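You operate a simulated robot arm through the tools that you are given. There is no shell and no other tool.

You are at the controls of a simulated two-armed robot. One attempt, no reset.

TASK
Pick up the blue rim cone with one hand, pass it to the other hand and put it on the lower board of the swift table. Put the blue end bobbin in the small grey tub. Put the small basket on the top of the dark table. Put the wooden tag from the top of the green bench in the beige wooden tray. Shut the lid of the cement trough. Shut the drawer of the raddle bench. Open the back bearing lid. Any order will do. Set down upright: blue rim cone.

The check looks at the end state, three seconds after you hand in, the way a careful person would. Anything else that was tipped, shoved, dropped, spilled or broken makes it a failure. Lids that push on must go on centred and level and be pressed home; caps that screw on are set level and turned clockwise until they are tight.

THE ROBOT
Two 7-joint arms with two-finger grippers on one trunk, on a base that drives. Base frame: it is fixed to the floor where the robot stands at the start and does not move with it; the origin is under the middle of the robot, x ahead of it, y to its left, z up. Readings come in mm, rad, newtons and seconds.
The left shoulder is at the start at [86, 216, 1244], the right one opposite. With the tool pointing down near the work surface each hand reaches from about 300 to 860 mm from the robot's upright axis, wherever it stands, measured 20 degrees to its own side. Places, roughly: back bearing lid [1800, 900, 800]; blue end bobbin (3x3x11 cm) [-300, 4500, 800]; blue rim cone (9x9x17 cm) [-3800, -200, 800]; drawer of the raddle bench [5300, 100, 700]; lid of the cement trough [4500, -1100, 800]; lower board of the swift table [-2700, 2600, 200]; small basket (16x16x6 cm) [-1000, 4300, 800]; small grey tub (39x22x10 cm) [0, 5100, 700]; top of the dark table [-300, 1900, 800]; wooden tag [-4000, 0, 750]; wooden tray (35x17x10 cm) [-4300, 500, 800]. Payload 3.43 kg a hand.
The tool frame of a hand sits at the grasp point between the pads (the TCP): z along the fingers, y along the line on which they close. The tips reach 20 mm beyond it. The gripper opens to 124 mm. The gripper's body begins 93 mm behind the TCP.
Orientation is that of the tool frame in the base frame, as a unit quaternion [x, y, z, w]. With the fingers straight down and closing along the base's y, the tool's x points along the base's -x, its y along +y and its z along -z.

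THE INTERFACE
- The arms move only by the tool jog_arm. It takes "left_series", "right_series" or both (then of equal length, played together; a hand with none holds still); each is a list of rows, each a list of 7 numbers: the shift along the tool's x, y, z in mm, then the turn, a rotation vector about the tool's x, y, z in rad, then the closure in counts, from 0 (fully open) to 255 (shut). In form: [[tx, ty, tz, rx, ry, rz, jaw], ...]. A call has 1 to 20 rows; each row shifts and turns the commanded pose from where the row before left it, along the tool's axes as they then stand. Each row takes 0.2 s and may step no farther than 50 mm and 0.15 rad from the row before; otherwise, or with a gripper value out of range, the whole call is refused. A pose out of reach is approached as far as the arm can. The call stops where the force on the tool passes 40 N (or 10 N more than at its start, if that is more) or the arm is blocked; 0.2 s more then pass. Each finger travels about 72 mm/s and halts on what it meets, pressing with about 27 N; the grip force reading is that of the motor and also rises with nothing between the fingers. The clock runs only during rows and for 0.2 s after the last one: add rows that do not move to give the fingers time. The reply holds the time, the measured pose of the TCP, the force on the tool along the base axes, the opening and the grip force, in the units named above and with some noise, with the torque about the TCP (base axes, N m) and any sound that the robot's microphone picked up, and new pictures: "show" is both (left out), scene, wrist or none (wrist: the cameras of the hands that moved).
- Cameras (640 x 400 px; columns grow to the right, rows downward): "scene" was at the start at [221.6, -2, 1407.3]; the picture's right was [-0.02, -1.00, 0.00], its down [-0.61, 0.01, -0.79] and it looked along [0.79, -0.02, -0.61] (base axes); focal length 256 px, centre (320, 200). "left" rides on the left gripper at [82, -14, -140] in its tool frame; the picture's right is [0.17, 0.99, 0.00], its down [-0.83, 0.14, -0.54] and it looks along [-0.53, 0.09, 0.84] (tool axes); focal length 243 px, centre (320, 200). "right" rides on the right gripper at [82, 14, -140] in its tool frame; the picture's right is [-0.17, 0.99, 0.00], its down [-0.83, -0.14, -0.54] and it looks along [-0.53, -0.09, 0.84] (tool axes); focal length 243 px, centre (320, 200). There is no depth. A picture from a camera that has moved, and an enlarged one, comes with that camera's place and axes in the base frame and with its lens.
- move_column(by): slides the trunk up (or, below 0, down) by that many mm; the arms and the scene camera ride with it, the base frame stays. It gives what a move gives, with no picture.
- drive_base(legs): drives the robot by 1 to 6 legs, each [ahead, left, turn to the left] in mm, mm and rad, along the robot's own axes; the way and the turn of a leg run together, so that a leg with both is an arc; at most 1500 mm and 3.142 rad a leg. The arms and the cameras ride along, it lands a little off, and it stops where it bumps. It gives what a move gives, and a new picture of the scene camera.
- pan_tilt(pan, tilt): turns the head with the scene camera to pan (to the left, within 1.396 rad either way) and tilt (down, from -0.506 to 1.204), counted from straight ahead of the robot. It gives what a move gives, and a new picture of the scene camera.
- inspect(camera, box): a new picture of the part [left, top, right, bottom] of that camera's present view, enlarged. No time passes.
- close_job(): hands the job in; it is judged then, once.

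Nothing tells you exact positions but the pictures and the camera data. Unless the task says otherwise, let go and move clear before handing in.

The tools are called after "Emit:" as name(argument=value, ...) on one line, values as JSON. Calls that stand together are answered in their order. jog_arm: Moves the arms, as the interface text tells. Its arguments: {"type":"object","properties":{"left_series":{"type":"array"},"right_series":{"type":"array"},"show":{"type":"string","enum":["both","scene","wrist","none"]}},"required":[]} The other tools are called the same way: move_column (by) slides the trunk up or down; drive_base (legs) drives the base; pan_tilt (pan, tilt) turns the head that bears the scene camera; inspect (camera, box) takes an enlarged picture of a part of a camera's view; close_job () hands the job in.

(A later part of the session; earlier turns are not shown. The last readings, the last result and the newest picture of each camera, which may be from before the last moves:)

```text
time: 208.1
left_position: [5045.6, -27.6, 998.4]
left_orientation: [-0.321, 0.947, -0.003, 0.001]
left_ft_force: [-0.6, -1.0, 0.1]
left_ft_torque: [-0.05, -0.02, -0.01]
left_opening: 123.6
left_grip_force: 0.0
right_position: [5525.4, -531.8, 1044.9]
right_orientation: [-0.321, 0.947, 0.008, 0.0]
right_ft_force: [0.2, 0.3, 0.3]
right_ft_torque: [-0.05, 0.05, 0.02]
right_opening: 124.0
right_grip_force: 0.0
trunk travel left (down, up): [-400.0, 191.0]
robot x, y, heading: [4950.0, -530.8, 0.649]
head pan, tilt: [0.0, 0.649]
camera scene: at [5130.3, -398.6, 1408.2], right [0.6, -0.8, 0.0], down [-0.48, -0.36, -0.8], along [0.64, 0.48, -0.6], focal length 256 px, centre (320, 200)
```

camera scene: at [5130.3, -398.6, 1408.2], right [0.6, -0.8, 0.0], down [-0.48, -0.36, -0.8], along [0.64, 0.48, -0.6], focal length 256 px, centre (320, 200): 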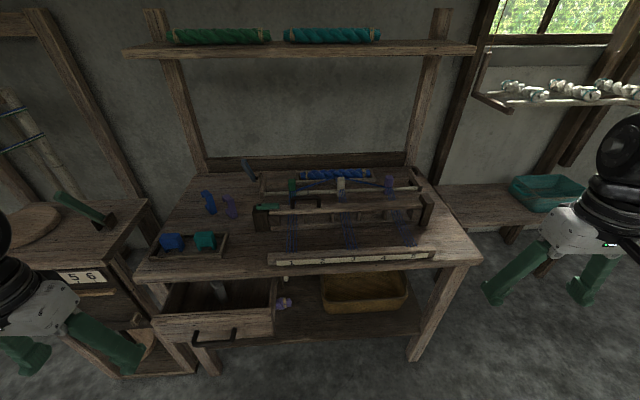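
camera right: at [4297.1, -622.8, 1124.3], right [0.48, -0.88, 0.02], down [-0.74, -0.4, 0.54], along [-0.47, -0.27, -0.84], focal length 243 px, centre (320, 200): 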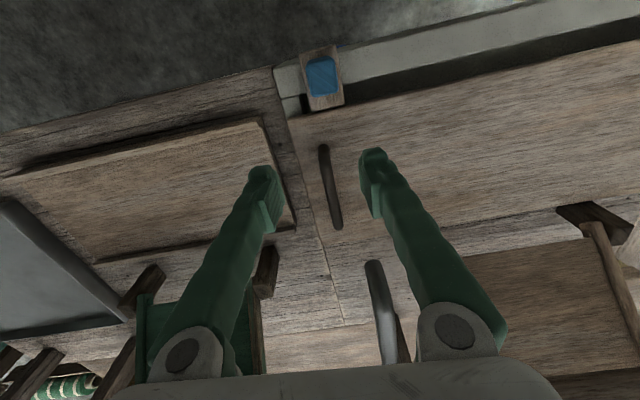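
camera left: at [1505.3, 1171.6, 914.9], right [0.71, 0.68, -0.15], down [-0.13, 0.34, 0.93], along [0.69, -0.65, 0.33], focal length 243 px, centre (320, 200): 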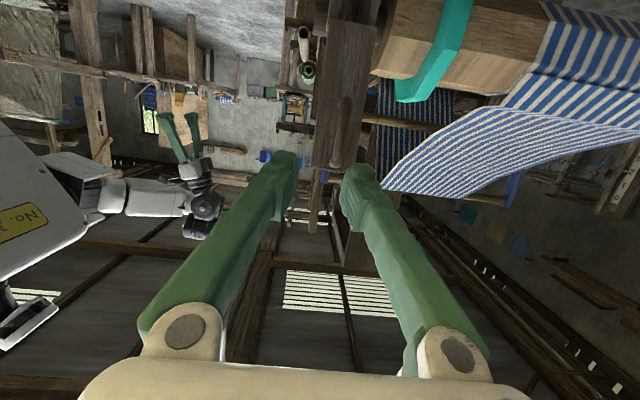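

The raddle bench's drawer stands open at its left front with a bar handle. I'll enlarge it.

Emit:
inspect(camera="scene", box=[130, 240, 310, 380])

Emit:
inspect(camera="left", box=[0, 0, 640, 400])

```text
2.86 times, centred on (220, 310) of scene
camera zoom: at [5130.3, -398.6, 1408.2], right [0.6, -0.8, 0.0], down [-0.48, -0.36, -0.8], along [0.64, 0.48, -0.6], focal length 733 px, centre (606, -114)
```

zoom: 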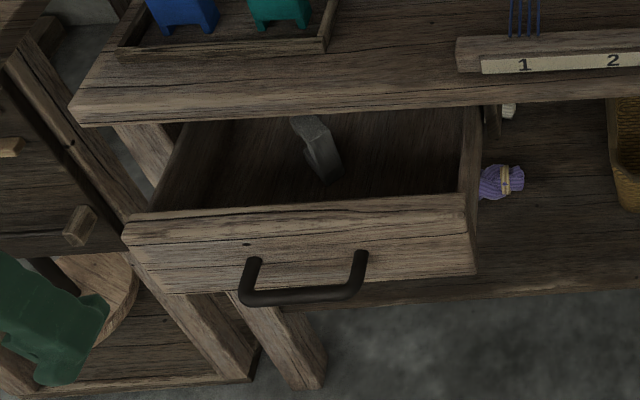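

```text
1.00 times, centred on (320, 200) of left (not enlarged: the box is as wide or as high as the picture)
camera zoom: at [4988.1, -88.1, 1137.7], right [-0.73, 0.68, -0.01], down [0.57, 0.62, 0.54], along [0.37, 0.39, -0.84], focal length 243 px, centre (320, 200)
```

zoom: 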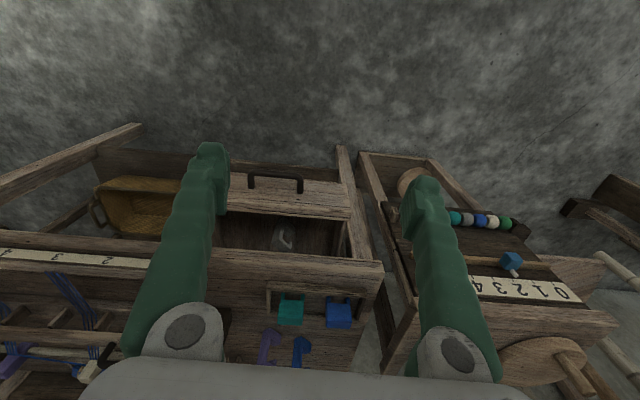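

The drawer front is at about forward 575, z 627–768, with the handle bar's middle near forward 538, left 281, z≈685. I'll lower the closed left hand in front of the handle and push it straight in.

Emit:
jog_arm(left_series=[[-30, -21, 0, 0, 0, 0, 120], [-30, -21, 0, 0, 0, 0, 255], [-30, -21, 0, 0, 0, 0, 255], [0, 0, 45, 0, 0, 0, 255], [0, 0, 45, 0, 0, 0, 255], [0, 0, 45, 0, 0, 0, 255], [0, 0, 45, 0, 0, 0, 255], [0, 0, 45, 0, 0, 0, 255], [0, 0, 45, 0, 0, 0, 255], [0, 0, 38, 0, 0, 0, 255], [0, 0, 0, 0, 0, 0, 255]])

Emit:
inspect(camera="scene", box=[130, 240, 310, 380])

```text
time: 210.5
left_position: [5158.6, -25.0, 686.7]
left_orientation: [-0.321, 0.947, -0.003, 0.002]
left_ft_force: [-0.1, 0.0, 0.1]
left_ft_torque: [0.01, -0.03, 0.04]
left_opening: 0.0
left_grip_force: 26.5
right_position: [5525.1, -531.4, 1044.3]
right_orientation: [-0.321, 0.947, 0.008, 0.0]
right_ft_force: [-0.1, 0.9, 0.3]
right_ft_torque: [-0.01, 0.0, 0.03]
right_opening: 123.9
right_grip_force: 0.2
trunk travel left (down, up): [-400.0, 191.0]
robot x, y, heading: [4951.5, -528.5, 0.645]
head pan, tilt: [0.0, 0.649]
camera scene: at [5130.4, -398.9, 1408.3], right [0.6, -0.8, 0.0], down [-0.48, -0.36, -0.8], along [0.64, 0.48, -0.6], focal length 256 px, centre (320, 200)
camera left: at [5101.2, -85.5, 828.3], right [-0.73, 0.68, -0.01], down [0.57, 0.62, 0.54], along [0.37, 0.39, -0.84], focal length 243 px, centre (320, 200)
```

scene: 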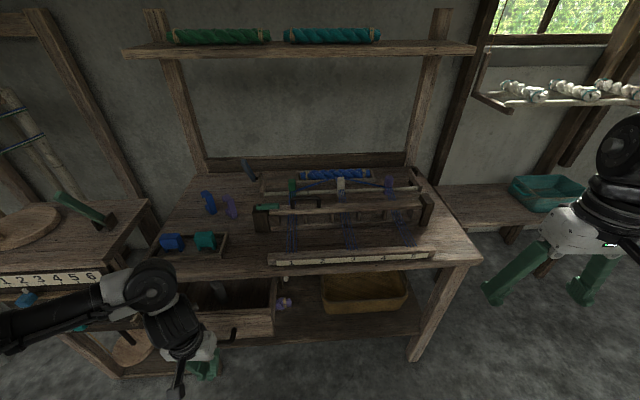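
left: 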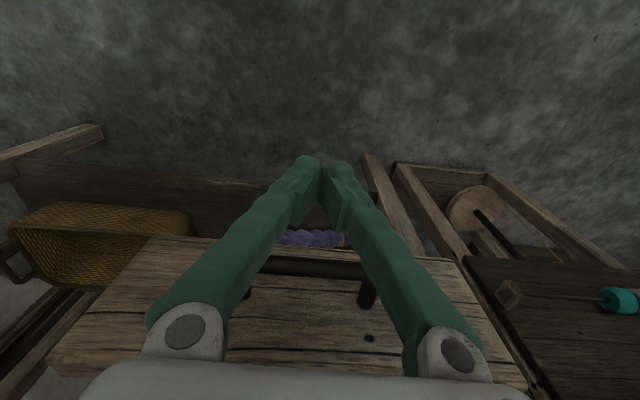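

```text
2.86 times, centred on (220, 310) of scene
camera zoom: at [5130.4, -398.9, 1408.3], right [0.6, -0.8, 0.0], down [-0.48, -0.36, -0.8], along [0.64, 0.48, -0.6], focal length 733 px, centre (606, -114)
```

zoom: 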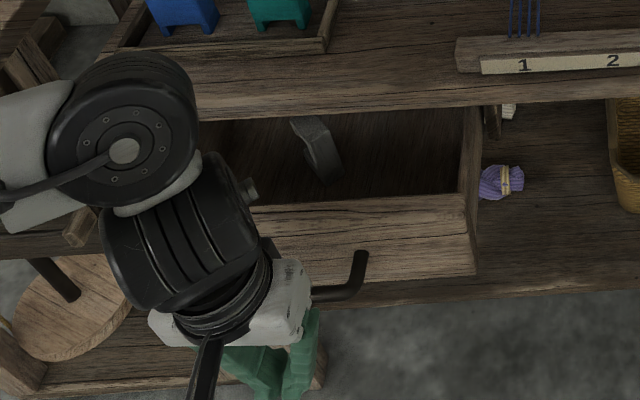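

Emit:
jog_arm(left_series=[[-20, 0, 0, 0, 0, 0, 255], [-20, 0, 0, 0, 0, 0, 255], [-14, 0.5, 0, 0, 0, 0, 255], [-14, 0.5, 0, 0, 0, 0, 255], [-14, 0.5, 0, 0, 0, 0, 255], [-14, 0.5, 0, 0, 0, 0, 255], [-14, 0.5, 0, 0, 0, 0, 255]])

Emit:
inspect(camera="scene", box=[130, 240, 310, 380])

```text
time: 212.1
left_position: [5243.7, 45.5, 690.0]
left_orientation: [-0.322, 0.947, -0.003, 0.003]
left_ft_force: [0.8, 0.0, 0.1]
left_ft_torque: [-0.01, 0.0, 0.0]
left_opening: 0.2
left_grip_force: 27.1
right_position: [5525.8, -531.0, 1044.8]
right_orientation: [-0.322, 0.947, 0.009, 0.0]
right_ft_force: [0.6, -0.1, -0.6]
right_ft_torque: [0.02, 0.0, 0.02]
right_opening: 123.8
right_grip_force: 0.0
trunk travel left (down, up): [-400.0, 191.0]
robot x, y, heading: [4955.3, -527.4, 0.646]
head pan, tilt: [0.0, 0.649]
camera scene: at [5130.8, -398.5, 1408.2], right [0.6, -0.8, 0.0], down [-0.48, -0.36, -0.8], along [0.64, 0.48, -0.6], focal length 256 px, centre (320, 200)
camera left: at [5186.0, -16.1, 830.0], right [-0.73, 0.68, -0.01], down [0.57, 0.62, 0.54], along [0.37, 0.39, -0.84], focal length 243 px, centre (320, 200)
```

scene: 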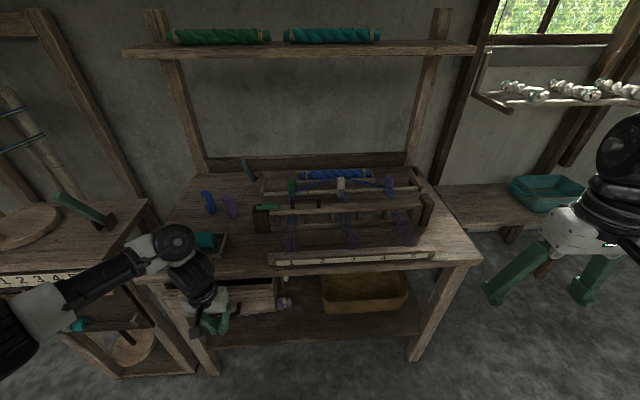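
left: 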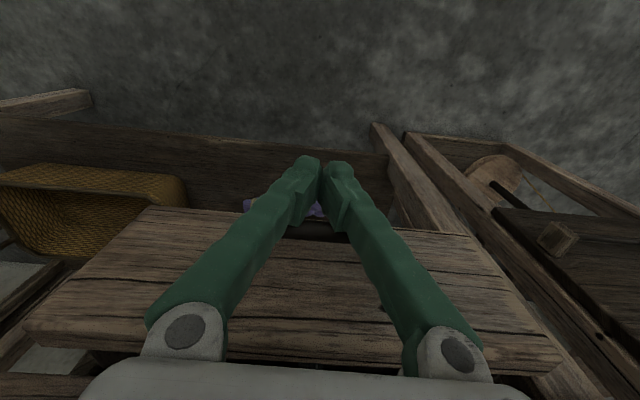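

```text
2.86 times, centred on (220, 310) of scene
camera zoom: at [5130.8, -398.5, 1408.2], right [0.6, -0.8, 0.0], down [-0.48, -0.36, -0.8], along [0.64, 0.48, -0.6], focal length 733 px, centre (606, -114)
```

zoom: 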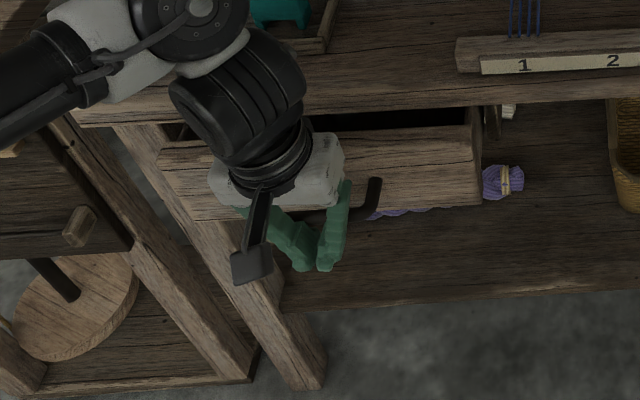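

Emit:
jog_arm(left_series=[[-12, 0.5, 0, 0, 0, 0, 255], [-12, 0.5, 0, 0, 0, 0, 255], [-12, 0.5, 0, 0, 0, 0, 255]])

Emit:
inspect(camera="scene", box=[130, 240, 310, 380])

```text
time: 212.9
left_position: [5272.5, 67.8, 688.9]
left_orientation: [-0.322, 0.947, -0.003, 0.002]
left_ft_force: [0.3, -0.2, 0.1]
left_ft_torque: [-0.01, 0.03, 0.0]
left_opening: 0.0
left_grip_force: 27.1
right_position: [5526.3, -530.9, 1043.6]
right_orientation: [-0.322, 0.947, 0.009, 0.0]
right_ft_force: [0.4, -0.3, 0.2]
right_ft_torque: [-0.01, -0.01, 0.01]
right_opening: 123.8
right_grip_force: 0.0
trunk travel left (down, up): [-400.0, 191.0]
robot x, y, heading: [4950.8, -531.3, 0.645]
head pan, tilt: [0.0, 0.649]
camera scene: at [5130.6, -398.6, 1408.2], right [0.6, -0.8, 0.0], down [-0.48, -0.36, -0.8], along [0.64, 0.48, -0.6], focal length 256 px, centre (320, 200)
camera left: at [5213.7, 7.4, 830.1], right [-0.73, 0.68, -0.01], down [0.57, 0.62, 0.54], along [0.37, 0.39, -0.84], focal length 243 px, centre (320, 200)
```

scene: 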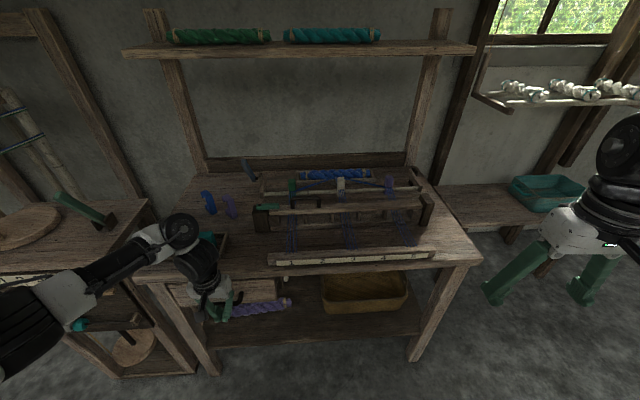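
left: 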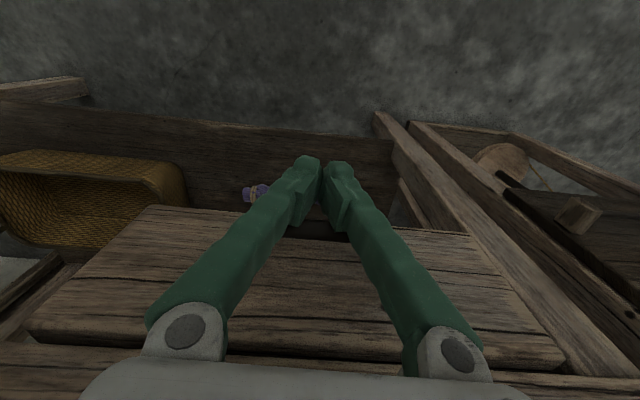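

```text
2.86 times, centred on (220, 310) of scene
camera zoom: at [5130.6, -398.6, 1408.2], right [0.6, -0.8, 0.0], down [-0.48, -0.36, -0.8], along [0.64, 0.48, -0.6], focal length 733 px, centre (606, -114)
```

zoom: 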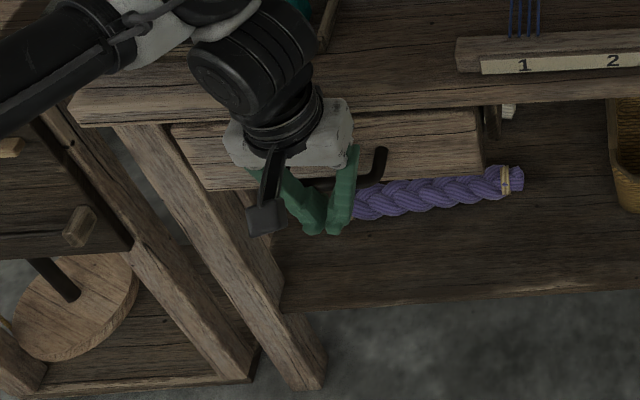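

Emit:
jog_arm(left_series=[[-7, 0.3, 0, 0, 0, 0, 255], [-7, 0.3, 0, 0, 0, 0, 255], [-7, 0.3, 0, 0, 0, 0, 255], [-7, 0.3, 0, 0, 0, 0, 255]])

Emit:
inspect(camera="scene", box=[130, 240, 310, 380])

```text
time: 213.9
left_position: [5291.5, 85.9, 690.2]
left_orientation: [-0.321, 0.947, -0.004, 0.002]
left_ft_force: [-6.0, -5.1, -0.4]
left_ft_torque: [0.13, -0.03, 0.11]
left_opening: 0.0
left_grip_force: 27.4
right_position: [5525.7, -533.4, 1044.6]
right_orientation: [-0.321, 0.947, 0.008, 0.0]
right_ft_force: [-0.5, -1.0, 0.2]
right_ft_torque: [-0.01, 0.04, 0.02]
right_opening: 124.3
right_grip_force: 0.1
trunk travel left (down, up): [-400.0, 191.0]
robot x, y, heading: [4955.8, -530.9, 0.648]
head pan, tilt: [0.0, 0.649]
camera scene: at [5129.4, -399.7, 1408.4], right [0.6, -0.8, 0.0], down [-0.48, -0.36, -0.8], along [0.64, 0.48, -0.6], focal length 256 px, centre (320, 200)
camera left: at [5232.4, 24.7, 830.8], right [-0.73, 0.68, -0.01], down [0.57, 0.62, 0.54], along [0.37, 0.39, -0.84], focal length 243 px, centre (320, 200)
```

scene: 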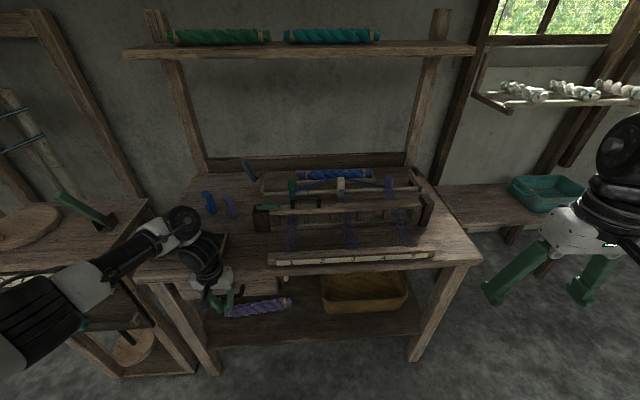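
left: 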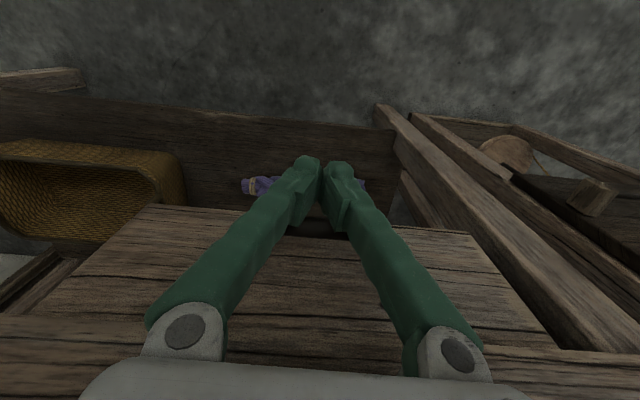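

```text
2.86 times, centred on (220, 310) of scene
camera zoom: at [5129.4, -399.7, 1408.4], right [0.6, -0.8, 0.0], down [-0.48, -0.36, -0.8], along [0.64, 0.48, -0.6], focal length 733 px, centre (606, -114)
```

zoom: 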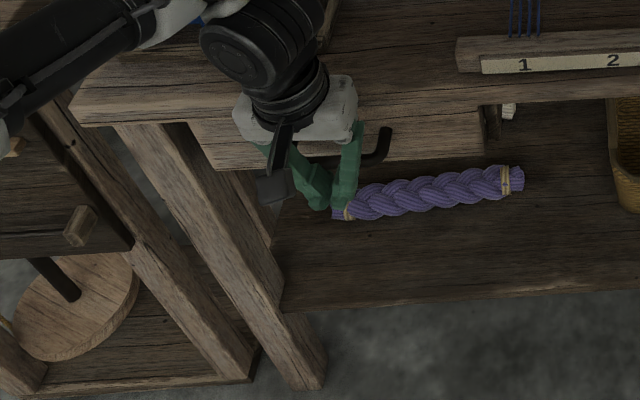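

Emit:
jog_arm(left_series=[[-4, 0.1, 0, 0, 0, 0, 255], [-4, 0.1, 0, 0, 0, 0, 255]], show="none")

Emit:
inspect(camera="left", box=[0, 180, 640, 400])

```text
time: 214.5
left_position: [5290.3, 85.8, 690.5]
left_orientation: [-0.318, 0.948, -0.005, -0.005]
left_ft_force: [-11.8, -11.5, 10.9]
left_ft_torque: [0.77, -0.31, 0.14]
left_opening: 0.0
left_grip_force: 27.2
right_position: [5524.1, -531.9, 1045.5]
right_orientation: [-0.323, 0.946, 0.009, 0.001]
right_ft_force: [0.7, 1.1, -0.2]
right_ft_torque: [-0.06, 0.02, 0.01]
right_opening: 124.0
right_grip_force: 0.1
trunk travel left (down, up): [-400.0, 191.0]
robot x, y, heading: [4952.3, -531.5, 0.649]
head pan, tilt: [0.0, 0.649]
stopped in row 2 (left hand): the force on the tool passed its limit at 43 N (the readings are from after the stop); the commanded pose is now the measured one
```

```text
1.00 times, centred on (320, 290) of left (not enlarged: the box is as wide or as high as the picture)
camera zoom: at [5233.2, 26.3, 830.8], right [-0.73, 0.69, 0.0], down [0.58, 0.62, 0.53], along [0.36, 0.38, -0.85], focal length 243 px, centre (320, 110)
```

zoom: 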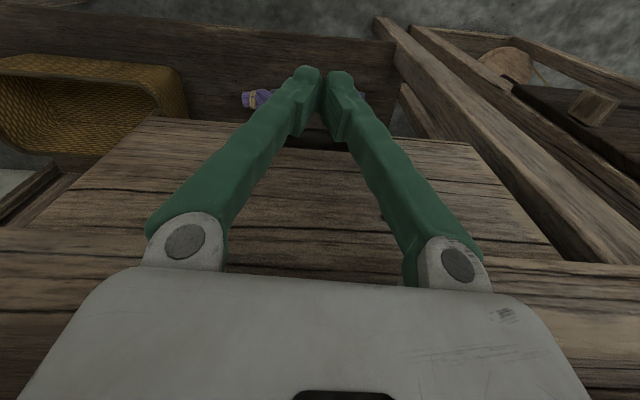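

The palm may be touching the bench's top edge rather than the drawer's stop. I'll back the hand off and look at the drawer.

Emit:
jog_arm(left_series=[[25, 0, 0, 0, 0, 0, 255], [40, 0, 0, 0, 0, 0, 255], [45, 0, 0, 0, 0, 0, 255], [40, 30, -10, 0, 0, 0, 255], [0, 40, -20, 0, 0, 0, 255], [0, 40, -20, 0, 0, 0, 255], [0, 40, -20, 0, 0, 0, 255]])

Emit:
inspect(camera="scene", box=[130, 240, 310, 380])

```text
refused: row 4 steps farther than a row can; nothing moved
```

```text
2.86 times, centred on (220, 310) of scene
camera zoom: at [5128.4, -400.7, 1408.7], right [0.6, -0.8, 0.0], down [-0.48, -0.36, -0.8], along [0.64, 0.48, -0.6], focal length 733 px, centre (606, -114)
```

zoom: 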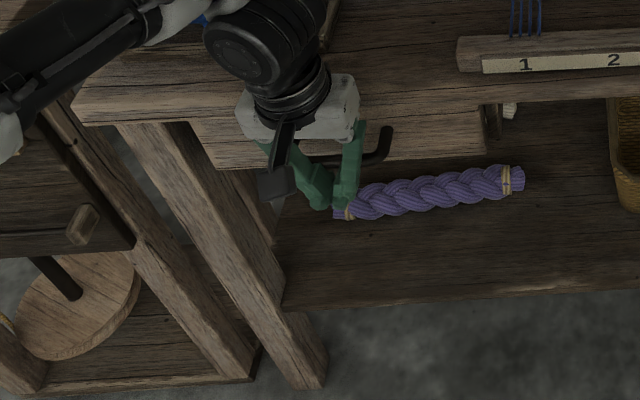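

Emit:
jog_arm(left_series=[[25, 0, 0, 0, 0, 0, 255], [40, 0, 0, 0, 0, 0, 255], [45, 0, 0, 0, 0, 0, 255], [40, 10, -10, 0, 0, 0, 255], [0, 40, -20, 0, 0, 0, 255], [0, 40, -20, 0, 0, 0, 255], [0, 40, -20, 0, 0, 0, 255]])

Emit:
inspect(camera="scene", box=[130, 240, 310, 380])

```text
time: 216.1
left_position: [5095.9, 101.0, 759.3]
left_orientation: [-0.319, 0.948, -0.005, -0.004]
left_ft_force: [-0.8, -0.8, -0.5]
left_ft_torque: [0.03, 0.01, -0.01]
left_opening: 0.1
left_grip_force: 27.1
right_position: [5525.9, -532.2, 1044.5]
right_orientation: [-0.322, 0.947, 0.007, 0.001]
right_ft_force: [-0.6, 0.8, -1.2]
right_ft_torque: [-0.01, 0.01, 0.0]
right_opening: 124.1
right_grip_force: 0.0
trunk travel left (down, up): [-400.0, 191.0]
robot x, y, heading: [4953.7, -531.5, 0.648]
head pan, tilt: [0.0, 0.649]
camera scene: at [5128.7, -398.7, 1408.4], right [0.6, -0.8, 0.0], down [-0.48, -0.36, -0.8], along [0.64, 0.48, -0.6], focal length 256 px, centre (320, 200)
camera left: at [5038.2, 41.7, 899.8], right [-0.73, 0.68, -0.01], down [0.58, 0.62, 0.53], along [0.37, 0.38, -0.85], focal length 243 px, centre (320, 200)
```

scene: 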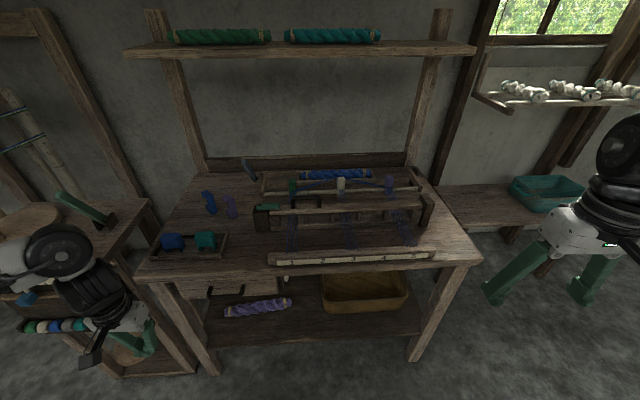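
left: 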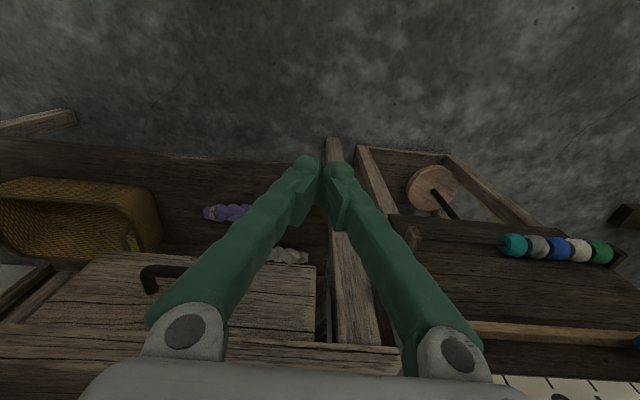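

```text
2.86 times, centred on (220, 310) of scene
camera zoom: at [5128.7, -398.7, 1408.4], right [0.6, -0.8, 0.0], down [-0.48, -0.36, -0.8], along [0.64, 0.48, -0.6], focal length 733 px, centre (606, -114)
```

zoom: 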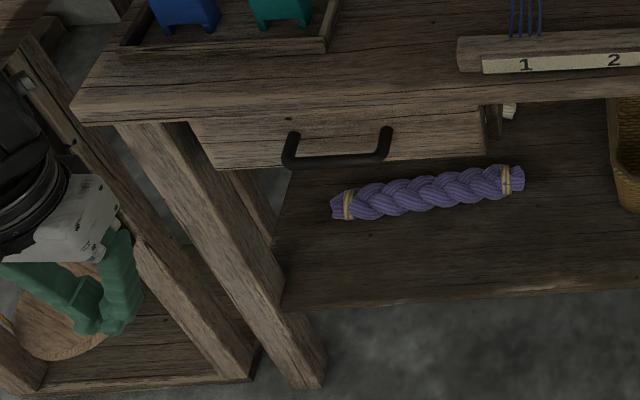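

The drawer's face is now about 30 mm behind the top's overhang, but I can't be sure it is home. I'll tilt the left fingers forward under the overhang and push directly on the panel's right part to feel for a firm stop.

Emit:
jog_arm(left_series=[[0, -45, 0, 0, -0.1, 0, 255], [0, -45, 0, 0, -0.1, 0, 255], [0, -45, 0, 0, -0.1, 0, 255], [0, -45, 0, 0, -0.1, 0, 255], [0, -46, 0, 0, -0.1, 0, 255], [0, 0, 0, 0, -0.125, 0, 255], [0, 0, 0, 0, -0.125, 0, 255], [0, 0, 0, 0, -0.125, 0, 255], [0, 0, 0, 0, -0.125, 0, 255]])

```text
time: 218.1
left_position: [5231.9, -78.3, 761.0]
left_orientation: [-0.284, 0.832, 0.148, 0.452]
left_ft_force: [0.1, 0.6, -0.5]
left_ft_torque: [-0.02, -0.06, -0.04]
left_opening: 0.0
left_grip_force: 26.9
right_position: [5524.6, -531.3, 1044.1]
right_orientation: [-0.323, 0.946, 0.008, 0.001]
right_ft_force: [-0.8, 0.3, 0.6]
right_ft_torque: [-0.04, -0.05, 0.01]
right_opening: 123.9
right_grip_force: 0.0
trunk travel left (down, up): [-400.0, 191.0]
robot x, y, heading: [4953.5, -531.9, 0.648]
head pan, tilt: [0.0, 0.649]
camera scene: at [5128.2, -398.3, 1408.4], right [0.6, -0.8, 0.0], down [-0.48, -0.37, -0.8], along [0.64, 0.48, -0.6], focal length 256 px, centre (320, 200)
camera left: at [5109.9, -188.5, 769.7], right [-0.67, 0.73, -0.15], down [-0.09, 0.12, 0.99], along [0.74, 0.68, -0.02], focal length 243 px, centre (320, 200)
```

scene: 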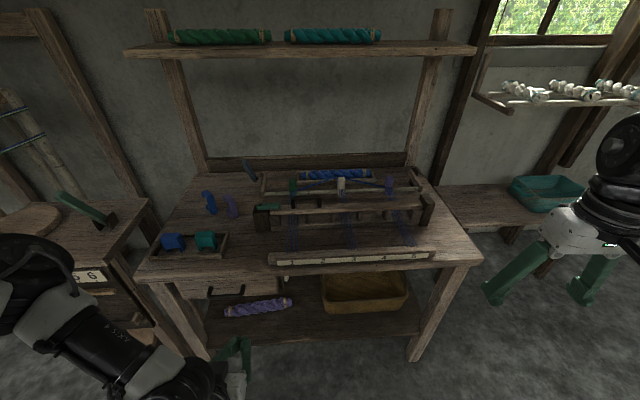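
left: 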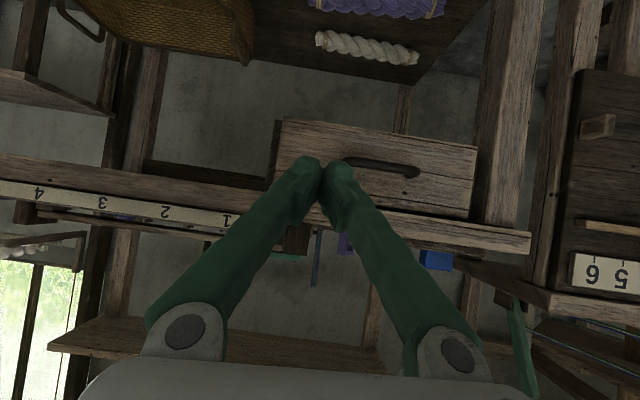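

Emit:
inspect(camera="left", box=[240, 90, 540, 270])

```text
2.13 times, centred on (390, 180) of left
camera zoom: at [5109.9, -188.5, 769.7], right [-0.67, 0.73, -0.15], down [-0.09, 0.12, 0.99], along [0.74, 0.68, -0.02], focal length 518 px, centre (171, 243)
```

zoom: 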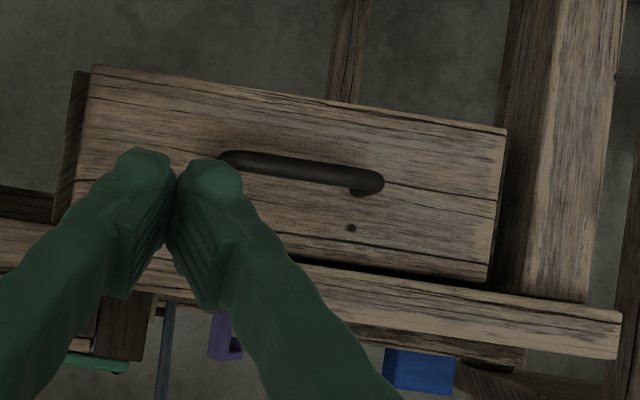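

Emit:
jog_arm(left_series=[[-10.4, -7.5, 43.3, 0, 0, 0, 255], [-10.4, -7.5, 43.3, 0, 0, 0, 255], [-10.4, -7.5, 43.3, 0, 0, 0, 255], [-8.4, -7.5, 33.3, 0, 0, 0, 255]])

Emit:
inspect(camera="left", box=[170, 60, 490, 260])

```text
time: 219.1
left_position: [5375.6, -6.2, 705.2]
left_orientation: [-0.282, 0.834, 0.147, 0.45]
left_ft_force: [0.4, -0.3, 0.3]
left_ft_torque: [0.0, -0.01, -0.01]
left_opening: 0.4
left_grip_force: 26.8
right_position: [5525.8, -531.1, 1043.4]
right_orientation: [-0.322, 0.947, 0.008, -0.001]
right_ft_force: [0.0, -0.1, 0.3]
right_ft_torque: [0.01, 0.01, 0.02]
right_opening: 124.1
right_grip_force: 0.0
trunk travel left (down, up): [-400.0, 191.0]
robot x, y, heading: [4952.0, -532.3, 0.641]
head pan, tilt: [0.0, 0.649]
camera scene: at [5130.0, -398.3, 1408.1], right [0.6, -0.8, 0.0], down [-0.48, -0.36, -0.8], along [0.64, 0.48, -0.6], focal length 256 px, centre (320, 200)
camera left: at [5254.1, -116.5, 713.1], right [-0.67, 0.73, -0.15], down [-0.08, 0.12, 0.99], along [0.74, 0.67, -0.02], focal length 243 px, centre (320, 200)
```

scene: 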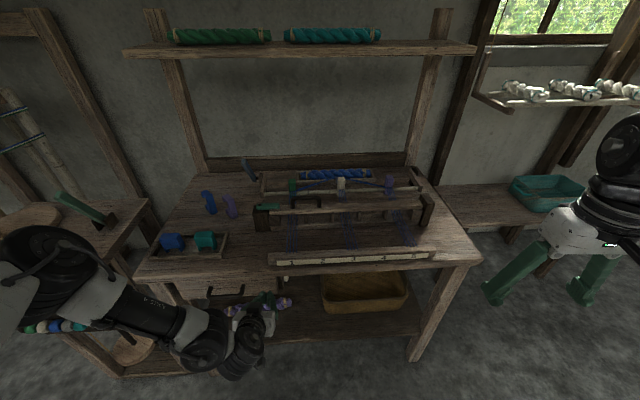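
left: 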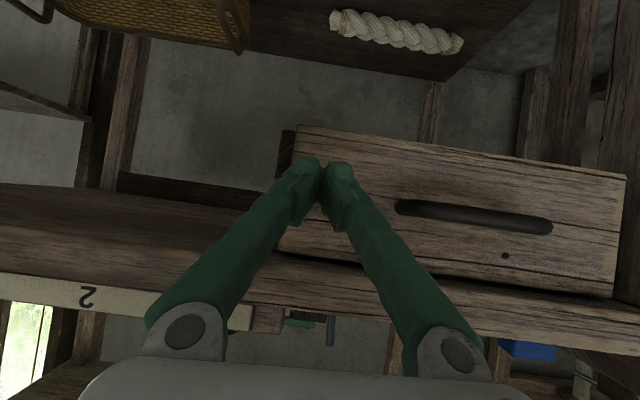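

```text
2.00 times, centred on (330, 160) of left
camera zoom: at [5254.1, -116.5, 713.1], right [-0.67, 0.73, -0.15], down [-0.08, 0.12, 0.99], along [0.74, 0.67, -0.02], focal length 485 px, centre (300, 280)
```

zoom: 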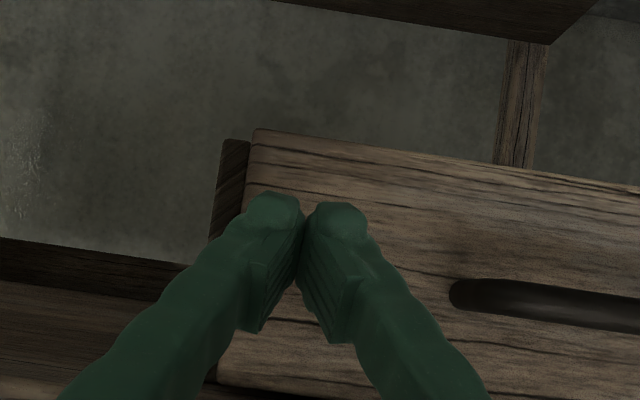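

Emit:
jog_arm(left_series=[[-2.7, 0, 4.2, 0, 0, 0, 255], [-2.7, 0, 4.2, 0, 0, 0, 255], [-2.7, 0, 4.2, 0, 0, 0, 255], [-2.7, 0, 4.2, 0, 0, 0, 255], [-2.7, 0, 4.2, 0, 0, 0, 255], [-2.7, 0, 4.2, 0, 0, 0, 255]], show="wrist")

```text
time: 220.5
left_position: [5400.5, 11.2, 703.7]
left_orientation: [-0.283, 0.834, 0.148, 0.451]
left_ft_force: [-0.1, -0.5, -0.4]
left_ft_torque: [-0.01, 0.02, -0.01]
left_opening: 0.0
left_grip_force: 26.9
right_position: [5525.6, -531.8, 1043.9]
right_orientation: [-0.323, 0.946, 0.008, 0.0]
right_ft_force: [-0.5, 0.7, 0.5]
right_ft_torque: [0.01, 0.0, 0.02]
right_opening: 124.1
right_grip_force: 0.1
trunk travel left (down, up): [-400.0, 191.0]
robot x, y, heading: [4953.4, -529.4, 0.647]
head pan, tilt: [0.0, 0.649]
camera left: at [5278.4, -98.6, 712.6], right [-0.67, 0.73, -0.15], down [-0.08, 0.12, 0.99], along [0.74, 0.67, -0.02], focal length 243 px, centre (320, 200)
```

left: 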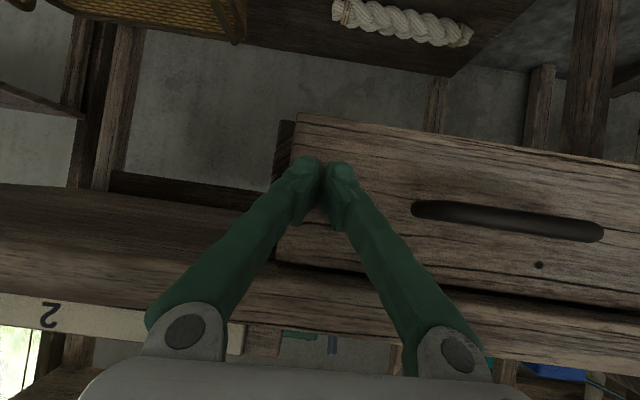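

Emit:
jog_arm(left_series=[[-2.7, 0, 4.2, 0, 0, 0, 255], [-2.7, 0, 4.2, 0, 0, 0, 255], [-2.7, 0, 4.2, 0, 0, 0, 255], [-2.7, 0, 4.2, 0, 0, 0, 255], [-2.7, 0, 4.2, 0, 0, 0, 255], [-2.7, 0, 4.2, 0, 0, 0, 255]], show="wrist")

```text
time: 221.2
left_position: [5402.5, 10.7, 702.0]
left_orientation: [-0.281, 0.837, 0.146, 0.446]
left_ft_force: [-17.0, -10.5, 7.0]
left_ft_torque: [0.17, -0.17, 0.15]
left_opening: 0.0
left_grip_force: 27.1
right_position: [5523.7, -531.6, 1043.7]
right_orientation: [-0.323, 0.946, 0.009, -0.001]
right_ft_force: [0.1, 0.0, -0.1]
right_ft_torque: [-0.01, 0.06, 0.02]
right_opening: 123.8
right_grip_force: 0.0
trunk travel left (down, up): [-400.0, 191.0]
robot x, y, heading: [4952.3, -528.4, 0.653]
head pan, tilt: [0.0, 0.649]
stopped in row 3 (left hand): the force on the tool passed its limit at 46 N (the readings are from after the stop); the commanded pose is now the measured one
camera left: at [5279.8, -98.2, 710.4], right [-0.67, 0.73, -0.14], down [-0.07, 0.13, 0.99], along [0.74, 0.67, -0.03], focal length 243 px, centre (320, 200)
```

left: 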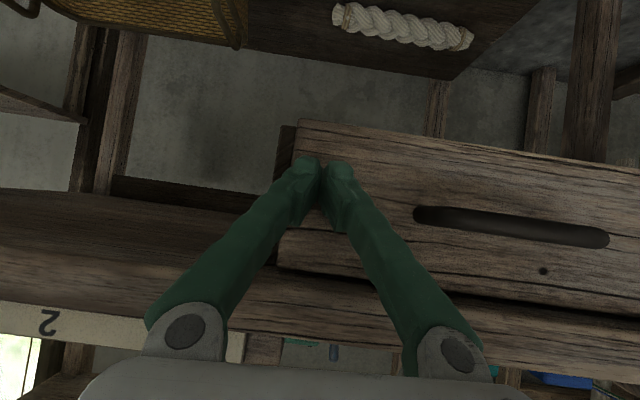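

The panel is against a firm stop — the drawer is shut. I'll withdraw and restore the left hand.

Emit:
jog_arm(left_series=[[5, 0, -10, 0, 0, 0, 255], [20, 0, -40, 0, 0, 0, 255], [20, 7.5, -43, 0, 0, 0, 255], [15, 7.5, -43, 0, 0, 0, 255], [10, 7.5, -43, 0, 0, 0, 200], [0, 0, 0, 0, 0.14, 0, 100], [0, 0, 0, 0, 0.14, 0, 0], [0, 0, 0, 0, 0.14, 0, 0], [0, 0, 0, 0, 0.14, 0, 0], [0, 0, 0, 0, 0.14, 0, 0], [0, 0, 0, 0, 0.14, 0, 0], [0, 0, 0, 0, 0.14, 0, 0], [0, 20, -40, 0, 0, 0, 0], [0, 20, -45, 0, 0, 0, 0], [0, 20, -45, 0, 0, 0, 0], [0, 20, -45, 0, 0, 0, 0], [0, 20, -45, 0, 0, 0, 0]], show="scene")

```text
time: 224.8
left_position: [5237.4, -79.7, 745.9]
left_orientation: [-0.317, 0.948, -0.002, 0.001]
left_ft_force: [5.6, -7.4, -11.2]
left_ft_torque: [1.82, 0.14, 0.85]
left_opening: 123.8
left_grip_force: 0.0
left hand out of reach, approached as far as the arm can: row 13, 14, 15, 16, 17
right_position: [5526.5, -531.6, 1044.6]
right_orientation: [-0.322, 0.947, 0.009, -0.001]
right_ft_force: [0.7, -0.6, -0.1]
right_ft_torque: [0.0, -0.01, -0.01]
right_opening: 124.0
right_grip_force: 0.0
trunk travel left (down, up): [-400.0, 191.0]
robot x, y, heading: [4952.8, -533.1, 0.648]
head pan, tilt: [0.0, 0.649]
camera scene: at [5129.3, -399.0, 1408.2], right [0.6, -0.8, 0.0], down [-0.48, -0.37, -0.8], along [0.63, 0.48, -0.6], focal length 256 px, centre (320, 200)
```

scene: 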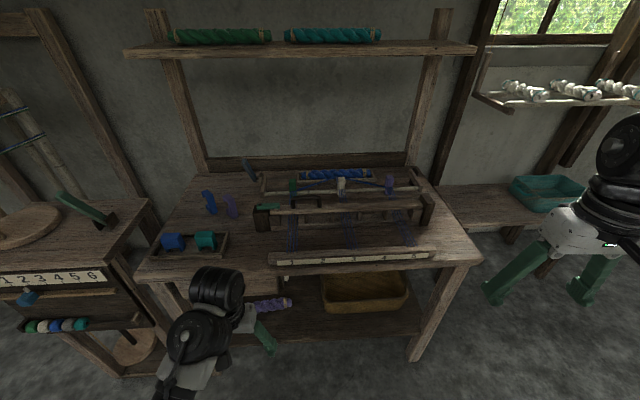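

The left arm is folded awkwardly with something touching the hand's mount. I'll ease it outward to the left before raising.

Emit:
jog_arm(left_series=[[-10, 10, 0, 0, 0, 0, 0], [-10, 20, 0, 0, 0, 0, 0], [-5, 30, 0, 0, 0, 0, 0], [0, 35, 0, 0, 0, 0, 0], [0, 35, 0, 0, 0, 0, 0]])

```text
time: 225.2
left_position: [5239.9, -68.2, 745.5]
left_orientation: [-0.321, 0.947, -0.003, 0.001]
left_ft_force: [4.8, 0.3, -10.4]
left_ft_torque: [0.61, 0.16, 0.29]
left_opening: 124.0
left_grip_force: 0.0
right_position: [5525.9, -530.8, 1044.2]
right_orientation: [-0.322, 0.947, 0.007, -0.001]
right_ft_force: [-0.6, 0.7, 0.3]
right_ft_torque: [0.0, 0.01, 0.0]
right_opening: 124.0
right_grip_force: 0.0
trunk travel left (down, up): [-400.0, 191.0]
robot x, y, heading: [4953.4, -533.9, 0.649]
head pan, tilt: [0.0, 0.649]
stopped in row 2 (left hand): the force on the tool passed its limit at 48 N (the readings are from after the stop); the commanded pose is now the measured one
camera scene: at [5129.4, -398.5, 1408.2], right [0.6, -0.8, 0.0], down [-0.48, -0.37, -0.8], along [0.63, 0.48, -0.6], focal length 256 px, centre (320, 200)
camera left: at [5181.0, -128.9, 885.4], right [-0.73, 0.68, -0.01], down [0.57, 0.62, 0.54], along [0.37, 0.39, -0.84], focal length 243 px, centre (320, 200)
```

scene: 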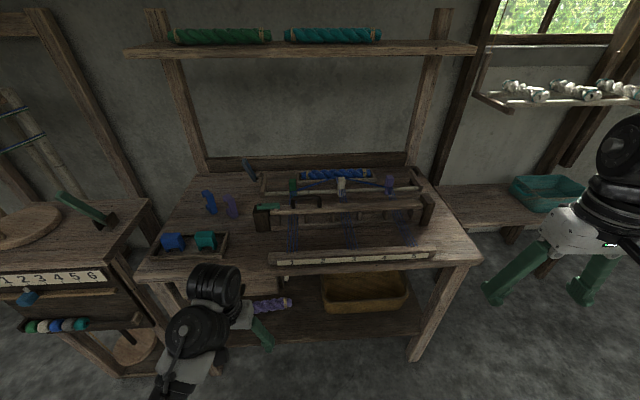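
left: 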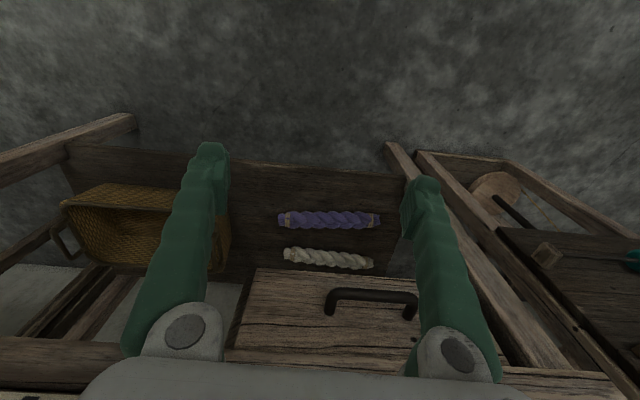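

Emit:
jog_arm(left_series=[[-10, -15, 5, 0, -0.08, 0, 0], [-20, -10, 5, 0, -0.08, 0, 0], [-30, 0, 0, 0, -0.05, 0, 0], [-30, 0, 0, 0, 0, 0, 0]])

```text
time: 226.2
left_position: [5326.4, -32.3, 749.3]
left_orientation: [-0.32, 0.941, 0.031, 0.101]
left_ft_force: [0.5, -0.2, 0.8]
left_ft_torque: [0.02, 0.0, -0.03]
left_opening: 123.8
left_grip_force: 0.0
right_position: [5525.1, -531.1, 1043.2]
right_orientation: [-0.322, 0.947, 0.007, 0.0]
right_ft_force: [0.4, 0.2, -0.6]
right_ft_torque: [0.0, -0.01, 0.02]
right_opening: 124.1
right_grip_force: 0.0
trunk travel left (down, up): [-400.0, 191.0]
robot x, y, heading: [4953.3, -531.0, 0.647]
head pan, tilt: [0.0, 0.649]
camera scene: at [5130.2, -398.7, 1408.1], right [0.6, -0.8, 0.0], down [-0.48, -0.37, -0.8], along [0.63, 0.48, -0.61], focal length 256 px, centre (320, 200)
camera left: at [5247.3, -110.2, 868.4], right [-0.73, 0.68, -0.04], down [0.47, 0.54, 0.7], along [0.5, 0.49, -0.71], focal length 243 px, centre (320, 200)
```

scene: 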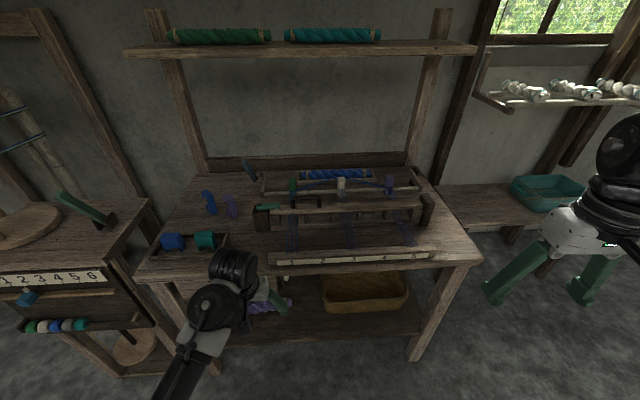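
left: 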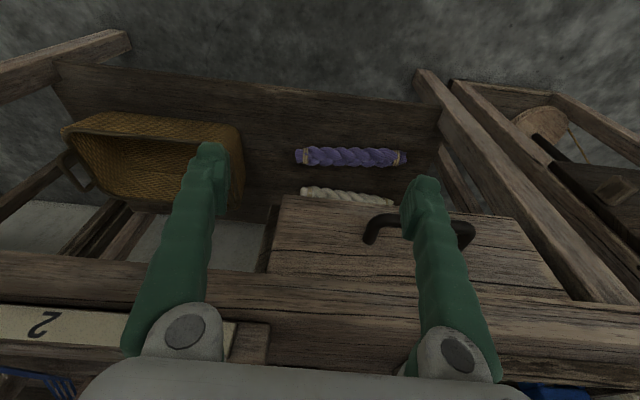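

Emit:
jog_arm(left_series=[[-6, 0, -39, 0, 0, 0, 0], [-7, 0, -39, 0, 0.05, 0, 0], [-7, 0, -39, 0, 0.05, 0, 0], [-4, 10, -40, 0, 0.05, 0, 0], [0, 15, -40, 0, 0.05, 0, 0], [10, 20, -40, 0, 0, 0, 0], [20, 25, -30, 0, 0, 0, 0], [20, 30, -20, 0, 0, 0, 0]], show="scene")

```text
time: 227.9
left_position: [5278.5, -25.9, 801.2]
left_orientation: [-0.326, 0.943, 0.014, 0.061]
left_ft_force: [3.4, 1.0, -2.9]
left_ft_torque: [0.27, 0.14, 0.2]
left_opening: 124.2
left_grip_force: 0.1
left hand out of reach, approached as far as the arm can: row 3, 4, 5, 6, 7, 8
right_position: [5523.4, -530.9, 1044.9]
right_orientation: [-0.323, 0.947, 0.008, 0.0]
right_ft_force: [0.1, 0.2, -0.6]
right_ft_torque: [0.04, -0.03, -0.01]
right_opening: 124.0
right_grip_force: 0.1
trunk travel left (down, up): [-400.0, 191.0]
robot x, y, heading: [4951.7, -530.6, 0.654]
head pan, tilt: [0.0, 0.649]
stopped in row 8 (left hand): the force on the tool passed its limit at 65 N (the readings are from after the stop); the commanded pose is now the measured one
camera scene: at [5127.7, -399.2, 1408.5], right [0.6, -0.8, 0.0], down [-0.48, -0.36, -0.8], along [0.64, 0.48, -0.6], focal length 256 px, centre (320, 200)
```

scene: 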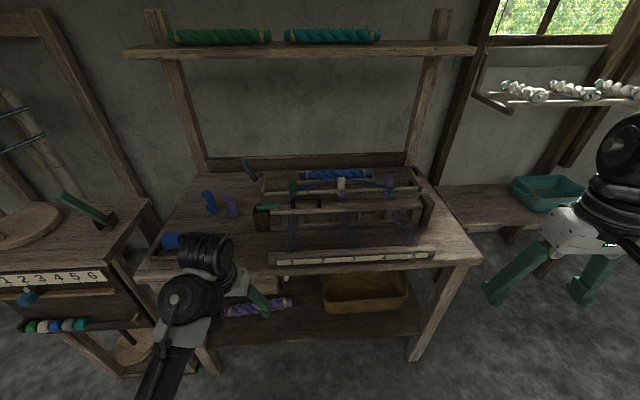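

The left arm has folded elbow-low and can't rise directly. I'll back the robot away a little and raise the trunk, then rework the arm in free space.

Emit:
drive_base(legs=[[-150, 0, 0]])

Emit:
move_column(by=190)

Emit:
pan_tilt(pan=0.3, tilt=0.65)

```text
time: 229.5
left_position: [5164.0, -111.3, 800.9]
left_orientation: [-0.328, 0.943, 0.014, 0.059]
left_ft_force: [3.8, -2.3, -6.0]
left_ft_torque: [0.73, 0.14, 0.45]
left_opening: 123.9
left_grip_force: 0.0
right_position: [5409.6, -617.0, 1044.1]
right_orientation: [-0.323, 0.946, 0.009, 0.0]
right_ft_force: [0.6, -0.3, -1.1]
right_ft_torque: [-0.02, 0.01, 0.0]
right_opening: 124.2
right_grip_force: 0.0
trunk travel left (down, up): [-400.0, 191.0]
robot x, y, heading: [4834.3, -619.6, 0.652]
head pan, tilt: [0.0, 0.649]
camera scene: at [5014.7, -485.1, 1408.2], right [0.61, -0.8, 0.0], down [-0.48, -0.37, -0.8], along [0.63, 0.48, -0.6], focal length 256 px, centre (320, 200)
```

scene: 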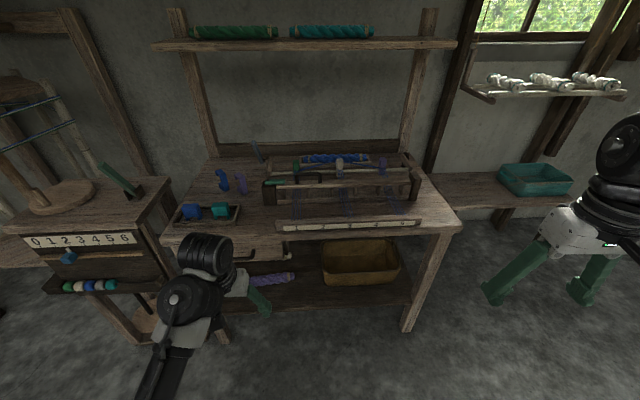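

```text
time: 231.5
left_position: [5162.6, -111.2, 988.5]
left_orientation: [-0.328, 0.943, 0.013, 0.058]
left_ft_force: [0.4, -0.2, -0.7]
left_ft_torque: [0.0, -0.02, -0.01]
left_opening: 124.0
left_grip_force: 0.0
right_position: [5410.7, -616.9, 1232.9]
right_orientation: [-0.323, 0.946, 0.007, -0.002]
right_ft_force: [0.2, -0.1, -0.3]
right_ft_torque: [-0.02, 0.03, -0.02]
right_opening: 124.0
right_grip_force: 0.0
trunk travel left (down, up): [-590.0, 1.0]
robot x, y, heading: [4834.8, -622.5, 0.648]
head pan, tilt: [0.0, 0.649]
```

```text
time: 232.3
left_position: [5163.8, -112.1, 990.7]
left_orientation: [-0.328, 0.943, 0.014, 0.059]
left_ft_force: [-0.3, -0.2, 0.1]
left_ft_torque: [0.03, -0.03, -0.04]
left_opening: 124.2
left_grip_force: 0.2
right_position: [5410.4, -617.5, 1234.3]
right_orientation: [-0.323, 0.946, 0.009, 0.0]
right_ft_force: [-0.3, -0.3, 0.0]
right_ft_torque: [0.01, -0.02, -0.03]
right_opening: 124.0
right_grip_force: 0.1
trunk travel left (down, up): [-590.0, 1.0]
robot x, y, heading: [4835.4, -615.6, 0.65]
head pan, tilt: [0.3, 0.649]
camera scene: at [4895.9, -543.4, 1619.0], right [0.81, -0.58, 0.0], down [-0.35, -0.49, -0.8], along [0.46, 0.65, -0.6], focal length 256 px, centre (320, 200)
```

scene: 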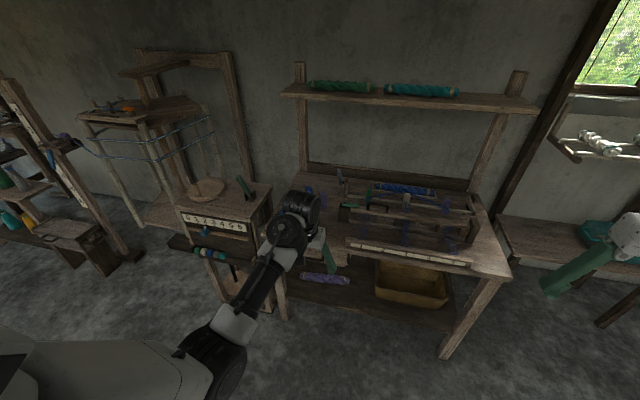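

Emit:
jog_arm(left_series=[[0, 30, -20, 0, 0.03, 0, 0], [0, 30, -30, 0, 0.03, 0, 0], [0, 30, -40, 0, 0.03, 0, 0], [0, 20, -40, 0, 0.03, 0, 0], [0, 0, -40, 0, 0, 0, 0], [0, 0, -40, 0, 0, 0, 0]], show="scene")

```text
time: 232.9
left_position: [5137.6, -77.5, 1018.9]
left_orientation: [-0.334, 0.941, 0.009, 0.049]
left_ft_force: [16.0, 4.2, -24.0]
left_ft_torque: [0.87, 0.53, 0.69]
left_opening: 124.0
left_grip_force: 0.1
left hand out of reach, approached as far as the arm can: row 2
right_position: [5410.1, -615.6, 1234.8]
right_orientation: [-0.325, 0.946, 0.008, 0.0]
right_ft_force: [0.1, -0.1, 0.6]
right_ft_torque: [0.02, -0.04, -0.01]
right_opening: 123.9
right_grip_force: 0.0
trunk travel left (down, up): [-590.0, 1.0]
robot x, y, heading: [4835.9, -615.5, 0.651]
head pan, tilt: [0.3, 0.649]
stopped in row 2 (left hand): the force on the tool passed its limit at 118 N (the readings are from after the stop); the commanded pose is now the measured one
camera scene: at [4895.1, -542.3, 1619.0], right [0.81, -0.58, 0.0], down [-0.35, -0.49, -0.8], along [0.46, 0.65, -0.6], focal length 256 px, centre (320, 200)
```

scene: 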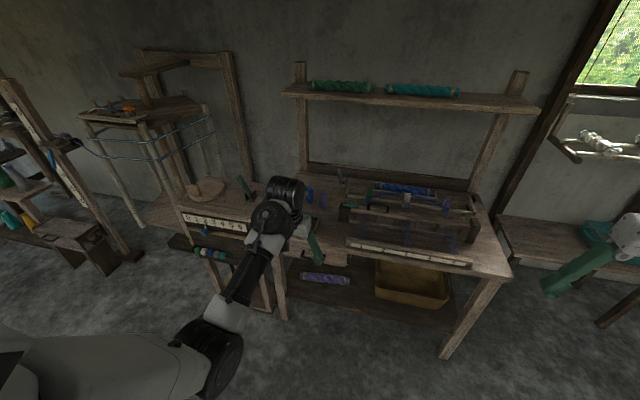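

The fold is a self-collision at the wrist. I'll retrace the earlier path: tilt the tool forward again, then go back out to the left while untilting.

Emit:
jog_arm(left_series=[[0, -10, 0, 0, -0.14, 0, 0], [0, -10, 0, 0, -0.14, 0, 0], [0, -10, 0, 0, -0.14, 0, 0], [0, -10, 0, 0, -0.14, 0, 0], [0, -10, 0, 0, -0.14, 0, 0], [0, 0, 0, 0, -0.14, 0, 0], [0, 0, 0, 0, -0.06, 0, 0]], show="scene")

```text
time: 234.5
left_position: [5169.8, -118.1, 1020.4]
left_orientation: [-0.296, 0.827, 0.154, 0.453]
left_ft_force: [0.2, 0.0, 0.4]
left_ft_torque: [0.0, -0.03, 0.01]
left_opening: 124.1
left_grip_force: 0.1
right_position: [5410.2, -617.0, 1234.1]
right_orientation: [-0.323, 0.946, 0.008, 0.0]
right_ft_force: [0.1, 0.1, -0.3]
right_ft_torque: [0.01, -0.03, 0.0]
right_opening: 124.1
right_grip_force: 0.0
trunk travel left (down, up): [-590.0, 1.0]
robot x, y, heading: [4835.6, -617.2, 0.653]
head pan, tilt: [0.3, 0.649]
camera scene: at [4895.7, -544.3, 1619.1], right [0.81, -0.58, 0.0], down [-0.35, -0.49, -0.8], along [0.46, 0.65, -0.6], focal length 256 px, centre (320, 200)
```

scene: 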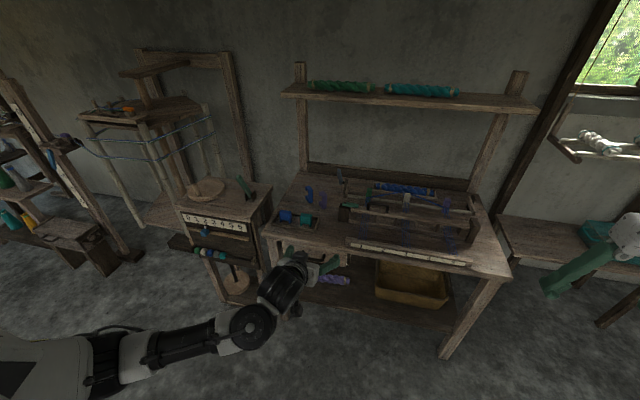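

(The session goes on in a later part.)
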